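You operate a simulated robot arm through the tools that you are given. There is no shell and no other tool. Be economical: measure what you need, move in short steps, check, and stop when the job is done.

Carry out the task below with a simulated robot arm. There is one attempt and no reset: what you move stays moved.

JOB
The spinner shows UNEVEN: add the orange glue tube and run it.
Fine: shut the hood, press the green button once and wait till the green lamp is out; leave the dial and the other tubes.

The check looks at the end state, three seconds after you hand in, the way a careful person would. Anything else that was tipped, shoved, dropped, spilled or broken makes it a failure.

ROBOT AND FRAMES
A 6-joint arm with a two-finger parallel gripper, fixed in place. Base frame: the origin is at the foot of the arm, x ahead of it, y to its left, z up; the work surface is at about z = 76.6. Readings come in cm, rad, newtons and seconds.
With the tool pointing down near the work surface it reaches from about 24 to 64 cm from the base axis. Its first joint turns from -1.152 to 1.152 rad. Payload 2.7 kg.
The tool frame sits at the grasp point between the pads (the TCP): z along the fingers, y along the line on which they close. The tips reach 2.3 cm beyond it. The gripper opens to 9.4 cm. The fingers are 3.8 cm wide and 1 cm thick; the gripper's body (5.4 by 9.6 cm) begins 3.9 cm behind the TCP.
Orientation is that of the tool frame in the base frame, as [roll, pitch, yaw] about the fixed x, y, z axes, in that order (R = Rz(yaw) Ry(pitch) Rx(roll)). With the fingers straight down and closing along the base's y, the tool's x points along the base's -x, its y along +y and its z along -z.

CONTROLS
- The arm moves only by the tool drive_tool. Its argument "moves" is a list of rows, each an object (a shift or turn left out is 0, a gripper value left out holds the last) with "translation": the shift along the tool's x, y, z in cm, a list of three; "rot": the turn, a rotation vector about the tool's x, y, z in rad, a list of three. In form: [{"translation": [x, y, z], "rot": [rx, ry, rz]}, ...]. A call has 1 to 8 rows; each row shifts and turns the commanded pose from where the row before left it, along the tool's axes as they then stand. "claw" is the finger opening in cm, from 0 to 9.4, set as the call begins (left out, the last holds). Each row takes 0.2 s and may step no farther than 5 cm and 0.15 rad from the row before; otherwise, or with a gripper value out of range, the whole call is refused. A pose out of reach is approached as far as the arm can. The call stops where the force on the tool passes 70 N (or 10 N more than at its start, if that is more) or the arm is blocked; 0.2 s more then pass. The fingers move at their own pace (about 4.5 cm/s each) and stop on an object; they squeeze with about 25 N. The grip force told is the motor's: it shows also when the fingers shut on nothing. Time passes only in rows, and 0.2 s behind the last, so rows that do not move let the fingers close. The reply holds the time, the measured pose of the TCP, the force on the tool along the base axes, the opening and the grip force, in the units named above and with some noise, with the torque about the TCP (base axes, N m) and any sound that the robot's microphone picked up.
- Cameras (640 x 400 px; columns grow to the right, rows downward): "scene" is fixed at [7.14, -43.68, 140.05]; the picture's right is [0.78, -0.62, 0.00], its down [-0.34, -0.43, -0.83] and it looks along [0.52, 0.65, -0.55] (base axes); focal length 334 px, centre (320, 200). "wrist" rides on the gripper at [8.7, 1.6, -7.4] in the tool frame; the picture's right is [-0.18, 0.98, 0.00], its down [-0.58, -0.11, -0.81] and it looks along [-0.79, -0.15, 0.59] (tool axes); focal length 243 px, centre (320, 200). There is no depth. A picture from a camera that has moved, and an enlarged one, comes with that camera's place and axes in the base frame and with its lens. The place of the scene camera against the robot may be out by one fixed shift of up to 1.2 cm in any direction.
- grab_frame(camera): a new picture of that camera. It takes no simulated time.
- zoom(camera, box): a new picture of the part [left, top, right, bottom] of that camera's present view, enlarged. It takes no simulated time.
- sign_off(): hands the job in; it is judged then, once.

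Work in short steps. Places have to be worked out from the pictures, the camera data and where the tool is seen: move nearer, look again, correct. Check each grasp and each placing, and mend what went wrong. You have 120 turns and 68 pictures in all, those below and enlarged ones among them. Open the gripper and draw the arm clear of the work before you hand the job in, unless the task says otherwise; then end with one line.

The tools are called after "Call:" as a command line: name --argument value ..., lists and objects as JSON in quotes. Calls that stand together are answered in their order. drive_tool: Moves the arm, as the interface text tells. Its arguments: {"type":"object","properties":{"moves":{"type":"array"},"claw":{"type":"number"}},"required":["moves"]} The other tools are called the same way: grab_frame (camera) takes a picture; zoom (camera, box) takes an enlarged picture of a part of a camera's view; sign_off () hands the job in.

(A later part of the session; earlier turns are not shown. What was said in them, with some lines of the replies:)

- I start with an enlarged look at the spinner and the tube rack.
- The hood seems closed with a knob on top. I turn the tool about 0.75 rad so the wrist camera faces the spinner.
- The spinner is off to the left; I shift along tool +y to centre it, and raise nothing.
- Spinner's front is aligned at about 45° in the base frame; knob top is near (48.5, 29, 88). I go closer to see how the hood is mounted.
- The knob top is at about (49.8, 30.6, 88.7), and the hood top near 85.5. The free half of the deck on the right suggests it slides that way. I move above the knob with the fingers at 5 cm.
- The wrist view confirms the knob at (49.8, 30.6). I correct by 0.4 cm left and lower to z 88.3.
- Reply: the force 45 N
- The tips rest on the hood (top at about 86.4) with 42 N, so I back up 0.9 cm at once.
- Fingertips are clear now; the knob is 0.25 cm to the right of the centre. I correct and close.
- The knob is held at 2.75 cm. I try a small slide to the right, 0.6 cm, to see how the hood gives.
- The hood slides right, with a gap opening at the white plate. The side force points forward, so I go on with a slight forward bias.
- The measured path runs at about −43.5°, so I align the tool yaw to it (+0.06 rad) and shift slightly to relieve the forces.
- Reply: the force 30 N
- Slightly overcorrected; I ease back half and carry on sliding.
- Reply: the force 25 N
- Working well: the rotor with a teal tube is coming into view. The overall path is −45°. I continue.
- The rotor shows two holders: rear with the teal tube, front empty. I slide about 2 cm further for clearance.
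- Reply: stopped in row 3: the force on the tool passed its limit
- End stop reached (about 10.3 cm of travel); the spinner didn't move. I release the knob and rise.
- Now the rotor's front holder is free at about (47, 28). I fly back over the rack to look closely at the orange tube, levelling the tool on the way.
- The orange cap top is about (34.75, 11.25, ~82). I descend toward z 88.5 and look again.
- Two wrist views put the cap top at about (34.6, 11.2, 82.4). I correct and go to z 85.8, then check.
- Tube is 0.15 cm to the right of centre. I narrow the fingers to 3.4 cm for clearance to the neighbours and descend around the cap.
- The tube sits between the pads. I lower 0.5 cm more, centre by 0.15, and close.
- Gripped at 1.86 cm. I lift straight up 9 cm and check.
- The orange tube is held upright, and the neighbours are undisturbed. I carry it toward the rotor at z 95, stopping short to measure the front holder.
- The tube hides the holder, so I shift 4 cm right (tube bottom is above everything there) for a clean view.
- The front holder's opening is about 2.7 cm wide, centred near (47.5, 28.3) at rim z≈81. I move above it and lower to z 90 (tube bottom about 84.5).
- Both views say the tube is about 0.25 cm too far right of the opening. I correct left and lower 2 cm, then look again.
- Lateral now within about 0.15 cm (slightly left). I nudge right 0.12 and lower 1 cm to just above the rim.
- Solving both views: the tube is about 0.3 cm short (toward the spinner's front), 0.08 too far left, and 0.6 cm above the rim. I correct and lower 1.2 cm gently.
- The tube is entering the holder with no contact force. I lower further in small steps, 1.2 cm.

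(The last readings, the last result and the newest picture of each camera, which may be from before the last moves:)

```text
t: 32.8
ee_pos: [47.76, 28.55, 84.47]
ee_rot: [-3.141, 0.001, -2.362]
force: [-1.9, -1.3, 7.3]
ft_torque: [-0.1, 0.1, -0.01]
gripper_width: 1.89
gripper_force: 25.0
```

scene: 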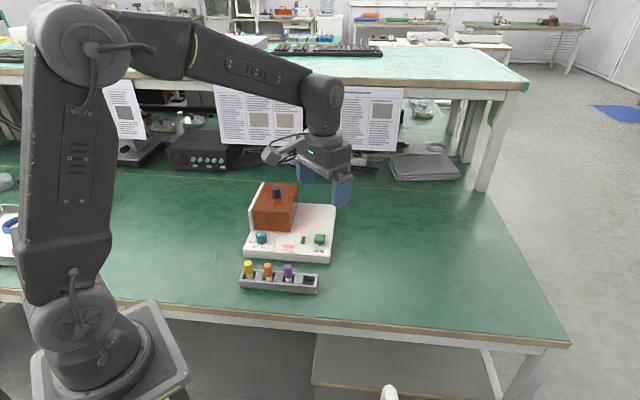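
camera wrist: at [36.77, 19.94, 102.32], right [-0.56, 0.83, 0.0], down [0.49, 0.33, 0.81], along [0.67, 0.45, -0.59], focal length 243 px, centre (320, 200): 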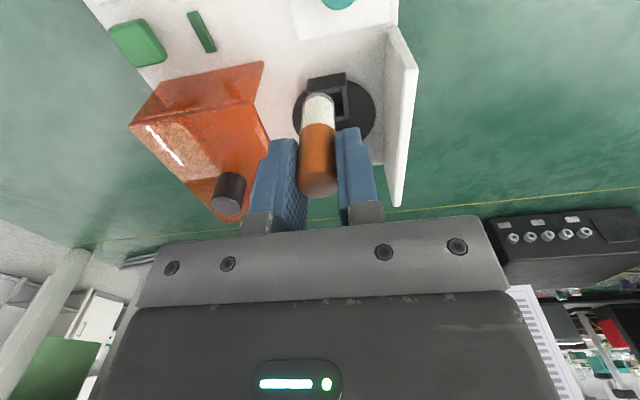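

7 N upward: the tube has seated on the floor of the holder. I open to 3.6 cm and rise.

Call:
drive_tool --moves '[{"translation": [0, 0, -0.1]}, {}, {}]' --claw 3.6

Call:
drive_tool --moves '[{"translation": [0, 0, -1]}, {"translation": [0, 0, -2]}, {"translation": [0, 0, -3]}, {"translation": [0, 0, -4]}, {"translation": [0, 0, -4]}, {}]'

Call:
zoom --camera "scene" --box '[230, 170, 350, 290]'

Call:
grab_frame --camera "wrist"

```text
t: 33.6
ee_pos: [47.82, 28.51, 84.49]
ee_rot: [3.14, 0.0, -2.362]
force: [-0.6, 0.0, 1.0]
ft_torque: [0.03, -0.03, -0.03]
gripper_width: 3.59
gripper_force: 0.2
```

```text
t: 35.0
ee_pos: [47.73, 28.74, 98.66]
ee_rot: [3.141, 0.0, -2.361]
force: [-0.1, -0.2, 0.6]
ft_torque: [0.0, 0.05, 0.01]
gripper_width: 3.61
gripper_force: 0.1
```

```text
3.33 times, centred on (290, 230) of scene
camera zoom: at [7.14, -43.68, 140.05], right [0.78, -0.62, 0.0], down [-0.34, -0.43, -0.83], along [0.52, 0.65, -0.55], focal length 1114 px, centre (420, 100)
```

zoom: 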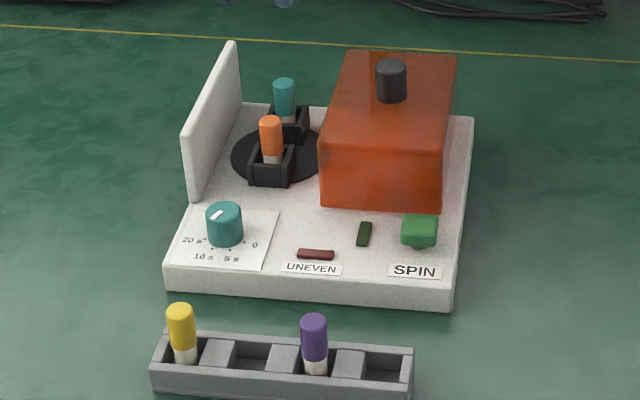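

```text
23 pictures are left
camera wrist: at [40.57, 23.9, 106.16], right [-0.56, 0.83, 0.0], down [0.49, 0.33, 0.81], along [0.67, 0.45, -0.59], focal length 243 px, centre (320, 200)
```

wrist: 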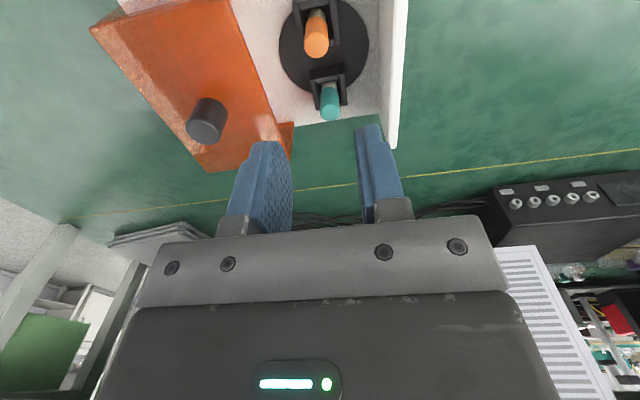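

UNEVEN lamp is out and the tube stands upright. Now I go back over the knob at (57.9, 23.6).

Call:
drive_tool --moves '[{"translation": [-1.2, -3.6, 0]}, {"translation": [-1.2, -3.6, 0]}, {"translation": [-1.2, -3.65, 0]}, {"translation": [0, 0, 2]}, {"translation": [0, 0, 2]}, {}]' --claw 5.5

Call:
grab_frame --camera "wrist"

```text
t: 36.4
ee_pos: [57.81, 23.29, 94.27]
ee_rot: [-3.141, 0.0, -2.362]
force: [-0.2, -0.2, -1.1]
ft_torque: [0.0, 0.02, 0.02]
gripper_width: 5.48
gripper_force: 0.0
```

```text
22 pictures are left
camera wrist: at [50.7, 18.49, 101.6], right [-0.56, 0.83, 0.0], down [0.49, 0.33, 0.81], along [0.67, 0.45, -0.59], focal length 243 px, centre (320, 200)
```

wrist: 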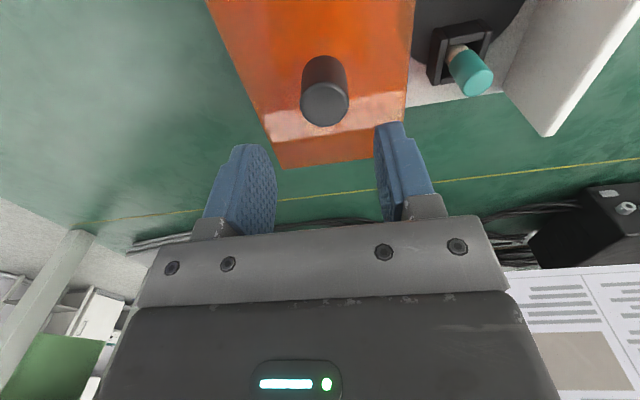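

Call:
drive_tool --moves '[{"translation": [0.25, 0.2, 2]}, {"translation": [0, 0, 2]}, {"translation": [0, 0, 1.2]}, {}]'

Call:
zoom --camera "wrist" --box '[200, 80, 440, 240]'

```text
t: 37.4
ee_pos: [57.48, 23.14, 89.08]
ee_rot: [3.141, 0.001, -2.361]
force: [-0.8, 0.2, -0.3]
ft_torque: [0.0, -0.01, -0.01]
gripper_width: 5.5
gripper_force: 0.1
```

```text
2.50 times, centred on (320, 160) of wrist
camera zoom: at [50.32, 18.41, 96.48], right [-0.56, 0.83, 0.0], down [0.49, 0.33, 0.81], along [0.67, 0.45, -0.59], focal length 606 px, centre (320, 300)
```

zoom: 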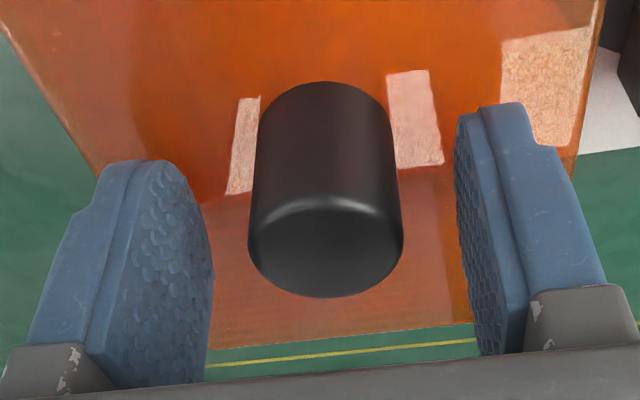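

Knob well centred between the pads; I close on it.

Call:
drive_tool --moves '[{}, {}, {}, {}]' --claw 0

Call:
drive_tool --moves '[{"translation": [0, 0.4, 0]}, {"translation": [0, 0.6, 0]}, {"translation": [0, 0.6, 0]}, {"translation": [0, 0.6, 0]}, {}]'

```text
t: 38.4
ee_pos: [57.26, 23.43, 89.02]
ee_rot: [3.139, -0.001, -2.359]
force: [-12.3, 9.7, 1.3]
ft_torque: [-0.7, 0.13, -0.05]
gripper_width: 2.73
gripper_force: 45.1
```

```text
t: 39.6
ee_pos: [56.1, 24.68, 89.04]
ee_rot: [3.14, -0.006, -2.363]
force: [-6.3, -9.0, -12.9]
ft_torque: [0.12, -1.2, 0.01]
gripper_width: 2.76
gripper_force: 44.9
```

Sliding left smoothly. I continue with small corrections for the side force.

Call:
drive_tool --moves '[{"translation": [0.08, 0.6, 0.08]}, {"translation": [0, 0.8, 0]}, {"translation": [0, 0.8, 0]}, {"translation": [0, 0.8, 0]}, {}]'

Call:
drive_tool --moves '[{"translation": [0.02, 0.6, 0.0]}, {"translation": [0, 0.7, 0]}, {"translation": [0, 0.7, 0]}, {}]'

```text
t: 40.8
ee_pos: [53.76, 26.99, 88.9]
ee_rot: [3.14, -0.006, -2.361]
force: [-13.5, -13.4, -1.2]
ft_torque: [-1.31, 0.34, -0.01]
gripper_width: 2.76
gripper_force: 45.2
```

```text
t: 41.8
ee_pos: [52.45, 28.28, 89.09]
ee_rot: [3.141, 0.0, -2.362]
force: [-4.3, -3.8, -14.4]
ft_torque: [-0.96, 0.07, -0.18]
gripper_width: 2.74
gripper_force: 45.0
```

About 3.2 cm remain; I slide 2.6 and then creep.

Call:
drive_tool --moves '[{"translation": [0.03, 0.7, 0.05]}, {"translation": [0, 0.7, 0]}, {"translation": [0, 0.7, 0]}, {"translation": [0, 0.5, 0]}, {}]'

Call:
drive_tool --moves '[{"translation": [0, 0.3, 0]}, {"translation": [0, 0.3, 0]}, {"translation": [0, 0.3, 0]}, {}]'

Call:
zoom --camera "scene" --box '[230, 160, 350, 260]'

```text
t: 43.0
ee_pos: [50.64, 30.13, 89.02]
ee_rot: [-3.141, 0.002, -2.362]
force: [-9.1, -7.8, 8.6]
ft_torque: [-0.98, 0.49, -0.09]
gripper_width: 2.73
gripper_force: 44.7
```

```text
t: 44.0
ee_pos: [50.01, 30.7, 89.14]
ee_rot: [3.14, 0.002, -2.363]
force: [-3.9, -2.0, 6.5]
ft_torque: [-0.49, -0.35, -0.15]
gripper_width: 2.74
gripper_force: 45.4
```

```text
4.00 times, centred on (290, 210) of scene
camera zoom: at [7.12, -43.69, 140.05], right [0.78, -0.62, 0.0], down [-0.34, -0.43, -0.83], along [0.52, 0.65, -0.55], focal length 1336 px, centre (440, 160)
```

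zoom: 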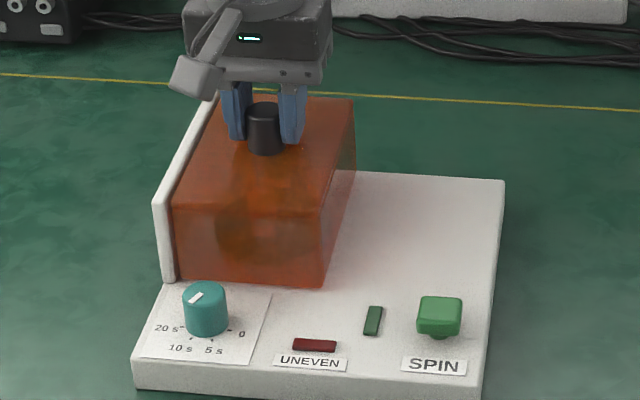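

Nearly shut; I push on in 0.2 cm steps until the stop is felt.

Call:
drive_tool --moves '[{"translation": [0, 0.2, 0]}, {"translation": [0, 0.2, 0]}, {}]'

```text
t: 44.8
ee_pos: [49.96, 30.83, 88.99]
ee_rot: [-3.14, 0.002, -2.363]
force: [12.6, -17.1, 6.5]
ft_torque: [0.55, 0.01, 0.07]
gripper_width: 2.76
gripper_force: 44.7
```

The end stop pushes back with 21 N: hood is shut. I release and rise.

Call:
drive_tool --moves '[{}, {}, {}]' --claw 5.5

Call:
drive_tool --moves '[{"translation": [0, 0, -3]}, {"translation": [0, 0, -4]}, {"translation": [0, 0, -4]}, {}]'

Call:
zoom --camera "scene" --box '[240, 170, 350, 270]'

```text
t: 45.6
ee_pos: [49.79, 31.02, 89.08]
ee_rot: [3.141, -0.001, -2.361]
force: [-0.5, -0.4, 0.1]
ft_torque: [0.02, 0.0, -0.03]
gripper_width: 5.49
gripper_force: 0.0
```

```text
t: 46.6
ee_pos: [49.65, 31.37, 100.22]
ee_rot: [3.14, 0.001, -2.362]
force: [-0.2, -0.2, 0.3]
ft_torque: [-0.01, -0.03, -0.06]
gripper_width: 5.48
gripper_force: 0.1
```

```text
4.00 times, centred on (295, 220) of scene
camera zoom: at [7.14, -43.68, 140.05], right [0.78, -0.62, 0.0], down [-0.34, -0.43, -0.83], along [0.52, 0.65, -0.55], focal length 1336 px, centre (420, 120)
```

zoom: 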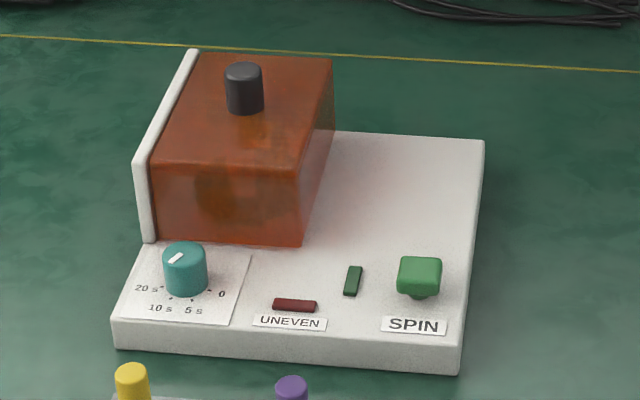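

Hood is shut against the plate. Now I move toward the green button (about (51.5, 12)) with the fingers closed and look.

Call:
drive_tool --moves '[{"translation": [2.9, -3.2, 0]}, {"translation": [2.9, -3.2, 0]}, {"translation": [2.9, -3.2, 0]}, {"translation": [2.9, -3, 1]}, {"translation": [2.5, -2.5, 2]}, {"translation": [0, 0, 3]}, {}]' --claw 0

Call:
grab_frame --camera "wrist"

```text
t: 48.2
ee_pos: [50.46, 10.41, 93.83]
ee_rot: [-3.141, -0.001, -2.36]
force: [-1.2, 1.2, -0.3]
ft_torque: [0.03, 0.0, 0.0]
gripper_width: 0.0
gripper_force: 24.5
```

```text
18 pictures are left
camera wrist: at [43.28, 5.55, 101.23], right [-0.56, 0.83, 0.0], down [0.49, 0.33, 0.81], along [0.67, 0.45, -0.59], focal length 243 px, centre (320, 200)
```

wrist: 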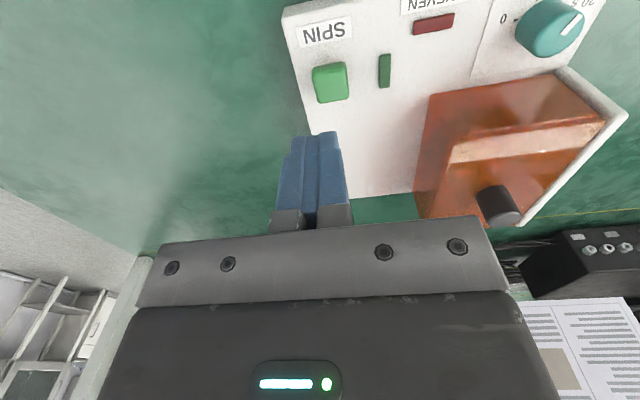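

The button is at about (51.8, 12.4, ~81). I position above it at z 86 and look again.

Call:
drive_tool --moves '[{"translation": [-2.3, 0.5, 0]}, {"translation": [0, 0, 2.5]}, {"translation": [0, 0, 2.7]}, {"translation": [0, 0, 2.3]}, {}]'

Call:
zoom --camera "wrist" --box '[220, 20, 440, 220]'

Call:
zoom --camera "scene" --box '[280, 190, 350, 260]'

```text
t: 49.4
ee_pos: [51.75, 12.43, 86.68]
ee_rot: [-3.141, 0.0, -2.361]
force: [0.0, 0.1, 0.3]
ft_torque: [0.03, 0.02, 0.01]
gripper_width: 0.0
gripper_force: 24.5
```

```text
2.00 times, centred on (330, 120) of wrist
camera zoom: at [44.58, 7.52, 94.1], right [-0.56, 0.83, 0.0], down [0.49, 0.33, 0.81], along [0.67, 0.45, -0.59], focal length 485 px, centre (300, 360)
```

zoom: 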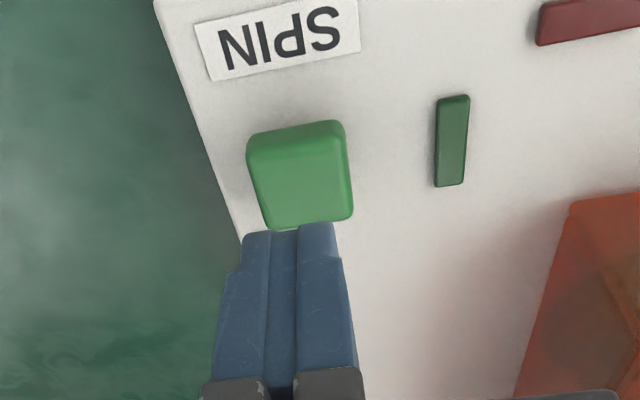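

```text
5.71 times, centred on (315, 225) of scene
camera zoom: at [7.14, -43.68, 140.05], right [0.78, -0.62, 0.0], down [-0.34, -0.43, -0.83], along [0.52, 0.65, -0.55], focal length 1909 px, centre (349, 57)
```

zoom: 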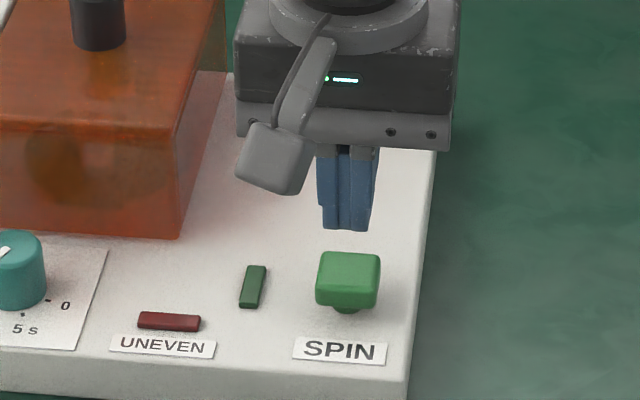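

Fingertips are over the button. I descend in steps, watching force and sound.

Call:
drive_tool --moves '[{"translation": [-0.1, 0, 1]}, {"translation": [0, 0, 0.8]}, {"translation": [0, 0, 0.6]}, {}]'

Call:
drive_tool --moves '[{"translation": [0, 0, 0.3]}, {"translation": [0, 0, 0.3]}, {}]'

```text
t: 50.4
ee_pos: [51.85, 12.37, 84.21]
ee_rot: [-3.141, -0.001, -2.361]
force: [-0.2, 0.1, -0.5]
ft_torque: [0.02, -0.02, 0.0]
gripper_width: 0.01
gripper_force: 24.8
```

```text
t: 51.2
ee_pos: [51.67, 12.44, 83.61]
ee_rot: [-3.141, -0.001, -2.362]
force: [-0.3, -0.6, 0.3]
ft_torque: [0.01, -0.01, -0.04]
gripper_width: 0.0
gripper_force: 24.9
```

Call:
drive_tool --moves '[{"translation": [0, 0, 0.2]}, {"translation": [0, 0, 0.2]}, {}]'

```text
t: 52.0
ee_pos: [51.57, 12.35, 83.1]
ee_rot: [3.14, 0.001, -2.362]
force: [0.8, -1.9, 2.9]
ft_torque: [0.0, -0.01, -0.03]
gripper_width: 0.01
gripper_force: 24.7
```

Light contact (about 3 N) begins. I press further by 0.2 cm.

Call:
drive_tool --moves '[{"translation": [0, 0, 0.15]}, {"translation": [0, 0, 0.1]}]'

Call:
zoom --camera "scene" --box '[280, 190, 350, 260]'

```text
t: 52.6
ee_pos: [51.66, 12.47, 82.93]
ee_rot: [3.142, 0.001, -2.361]
force: [0.3, 2.1, 4.2]
ft_torque: [0.04, -0.01, -0.02]
gripper_width: 0.0
gripper_force: 25.2
heard: click
```

```text
5.71 times, centred on (315, 225) of scene
camera zoom: at [7.13, -43.67, 140.05], right [0.78, -0.62, 0.0], down [-0.34, -0.43, -0.83], along [0.52, 0.65, -0.55], focal length 1909 px, centre (349, 57)
```

zoom: 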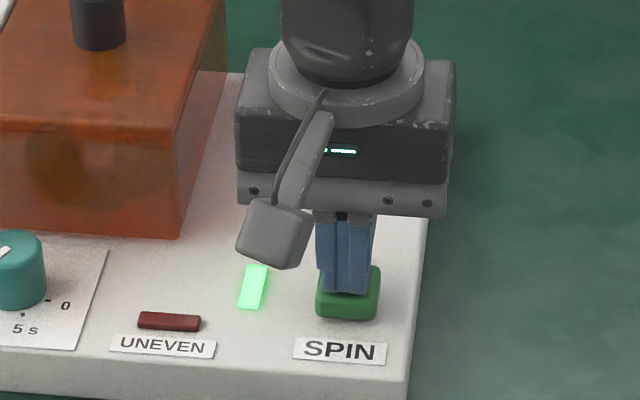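

Click heard and the green lamp is lit. I rise straight off the button and draw clear, opening the gripper.

Call:
drive_tool --moves '[{"translation": [0, 0, -2]}, {"translation": [0, 0, -4]}, {"translation": [0, 0, -4]}, {"translation": [0, 0, -4]}, {"translation": [3, -3, 0]}, {"translation": [3, -3, 0]}, {"translation": [3, -3, 0]}, {}]'

Call:
drive_tool --moves '[{}, {}, {}, {}, {}, {}, {}, {}]' --claw 6

Call:
zoom --camera "scene" --box '[230, 170, 350, 300]'

```text
t: 54.4
ee_pos: [51.65, -0.07, 97.01]
ee_rot: [-3.141, 0.0, -2.361]
force: [-0.4, -0.1, 0.6]
ft_torque: [0.03, -0.03, 0.02]
gripper_width: 0.0
gripper_force: 25.2
```

```text
t: 56.2
ee_pos: [51.62, -0.1, 97.02]
ee_rot: [3.141, 0.0, -2.362]
force: [-0.1, 0.4, 0.2]
ft_torque: [-0.03, 0.03, -0.01]
gripper_width: 5.99
gripper_force: 0.0
```

```text
3.08 times, centred on (290, 235) of scene
camera zoom: at [7.14, -43.68, 140.05], right [0.78, -0.62, 0.0], down [-0.34, -0.43, -0.83], along [0.52, 0.65, -0.55], focal length 1028 px, centre (412, 92)
```

zoom: 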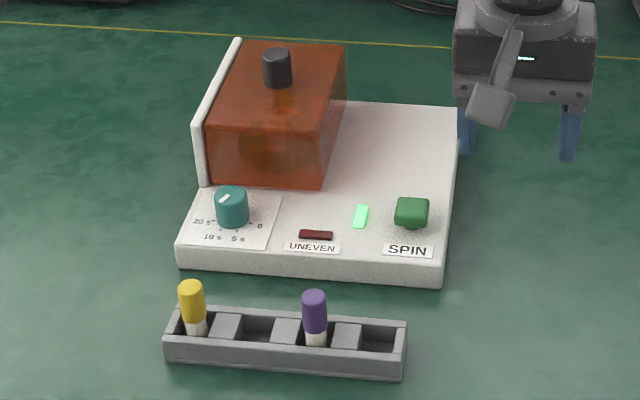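

The spinner is running with the green lamp lit and everything else in place. I wait with the arm still; the dial is near 20 s.

Call:
drive_tool --moves '[{}, {}, {}, {}, {}, {}, {}, {}]'

Call:
drive_tool --moves '[{}, {}, {}, {}, {}, {}, {}, {}]'

Call:
drive_tool --moves '[{}, {}, {}, {}, {}, {}, {}, {}]'

Call:
drive_tool --moves '[{}, {}, {}, {}, {}, {}, {}, {}]'

Call:
drive_tool --moves '[{}, {}, {}, {}, {}, {}, {}, {}]'

Call:
drive_tool --moves '[{}, {}, {}, {}, {}, {}, {}, {}]'

Call:
drive_tool --moves '[{}, {}, {}, {}, {}, {}, {}, {}]'

Call:
drive_tool --moves '[{}, {}, {}, {}, {}, {}, {}, {}]'

Call:
drive_tool --moves '[{}, {}, {}, {}, {}, {}, {}, {}]'

Call:
drive_tool --moves '[{}, {}, {}, {}, {}, {}, {}, {}]'

Call:
zoom --camera "scene" --box '[230, 170, 350, 300]'

```text
t: 58.0
ee_pos: [51.64, -0.01, 96.99]
ee_rot: [-3.141, 0.0, -2.361]
force: [0.6, 0.9, -0.2]
ft_torque: [0.04, -0.03, -0.02]
gripper_width: 6.01
gripper_force: 0.0
```

```text
t: 59.8
ee_pos: [51.71, -0.08, 96.98]
ee_rot: [-3.141, 0.001, -2.362]
force: [0.5, -0.4, -0.4]
ft_torque: [-0.02, 0.0, 0.0]
gripper_width: 6.01
gripper_force: 0.0
```

```text
t: 61.6
ee_pos: [51.67, -0.15, 97.05]
ee_rot: [3.141, 0.0, -2.362]
force: [0.0, 0.9, 0.8]
ft_torque: [0.0, 0.0, 0.01]
gripper_width: 6.01
gripper_force: 0.0
```

```text
t: 63.4
ee_pos: [51.57, -0.01, 97.11]
ee_rot: [3.141, -0.001, -2.361]
force: [0.7, -0.2, -0.5]
ft_torque: [0.0, -0.01, 0.0]
gripper_width: 6.02
gripper_force: 0.1
```

```text
t: 65.2
ee_pos: [51.68, -0.22, 97.04]
ee_rot: [-3.141, -0.001, -2.362]
force: [-0.1, -0.3, 0.6]
ft_torque: [-0.03, 0.03, -0.03]
gripper_width: 5.99
gripper_force: 0.0
```

```text
t: 67.0
ee_pos: [51.75, -0.04, 96.98]
ee_rot: [3.141, 0.001, -2.362]
force: [0.2, -0.9, -0.5]
ft_torque: [-0.01, 0.01, -0.04]
gripper_width: 6.01
gripper_force: 0.1
```

```text
t: 68.8
ee_pos: [51.61, -0.07, 97.07]
ee_rot: [-3.14, 0.0, -2.361]
force: [0.0, -0.2, 0.6]
ft_torque: [0.01, 0.03, -0.01]
gripper_width: 6.04
gripper_force: 0.2
```

```text
t: 70.6
ee_pos: [51.64, -0.18, 96.97]
ee_rot: [-3.14, 0.0, -2.363]
force: [-0.4, -0.2, -0.5]
ft_torque: [-0.03, -0.01, 0.02]
gripper_width: 5.98
gripper_force: 0.0
```

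```text
t: 72.4
ee_pos: [51.68, -0.11, 97.11]
ee_rot: [3.141, 0.0, -2.36]
force: [-0.4, -0.6, 0.1]
ft_torque: [0.02, 0.02, 0.01]
gripper_width: 6.01
gripper_force: 0.1
```

```text
t: 74.2
ee_pos: [51.69, -0.27, 97.04]
ee_rot: [-3.141, -0.002, -2.362]
force: [-0.5, 0.1, 0.1]
ft_torque: [-0.02, 0.04, 0.01]
gripper_width: 5.99
gripper_force: 0.0
```

```text
3.08 times, centred on (290, 235) of scene
camera zoom: at [7.14, -43.68, 140.05], right [0.78, -0.62, 0.0], down [-0.34, -0.43, -0.83], along [0.52, 0.65, -0.55], focal length 1028 px, centre (412, 92)
```

zoom: 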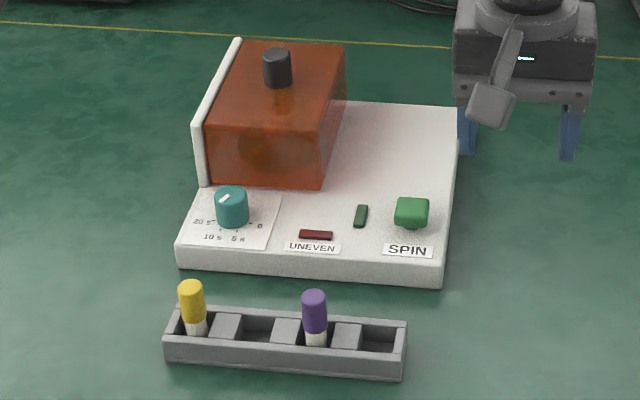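

The green lamp is out, UNEVEN is dark, the hood is shut, and the arm is clear and open. I hand in.

Call:
sign_off

```text
The job is handed in.
```

The orange tube is in the spinner's front holder and the UNEVEN lamp went out. I shut the hood, pressed the green button once, and handed in after the green lamp went out, with the dial and other tubes untouched.
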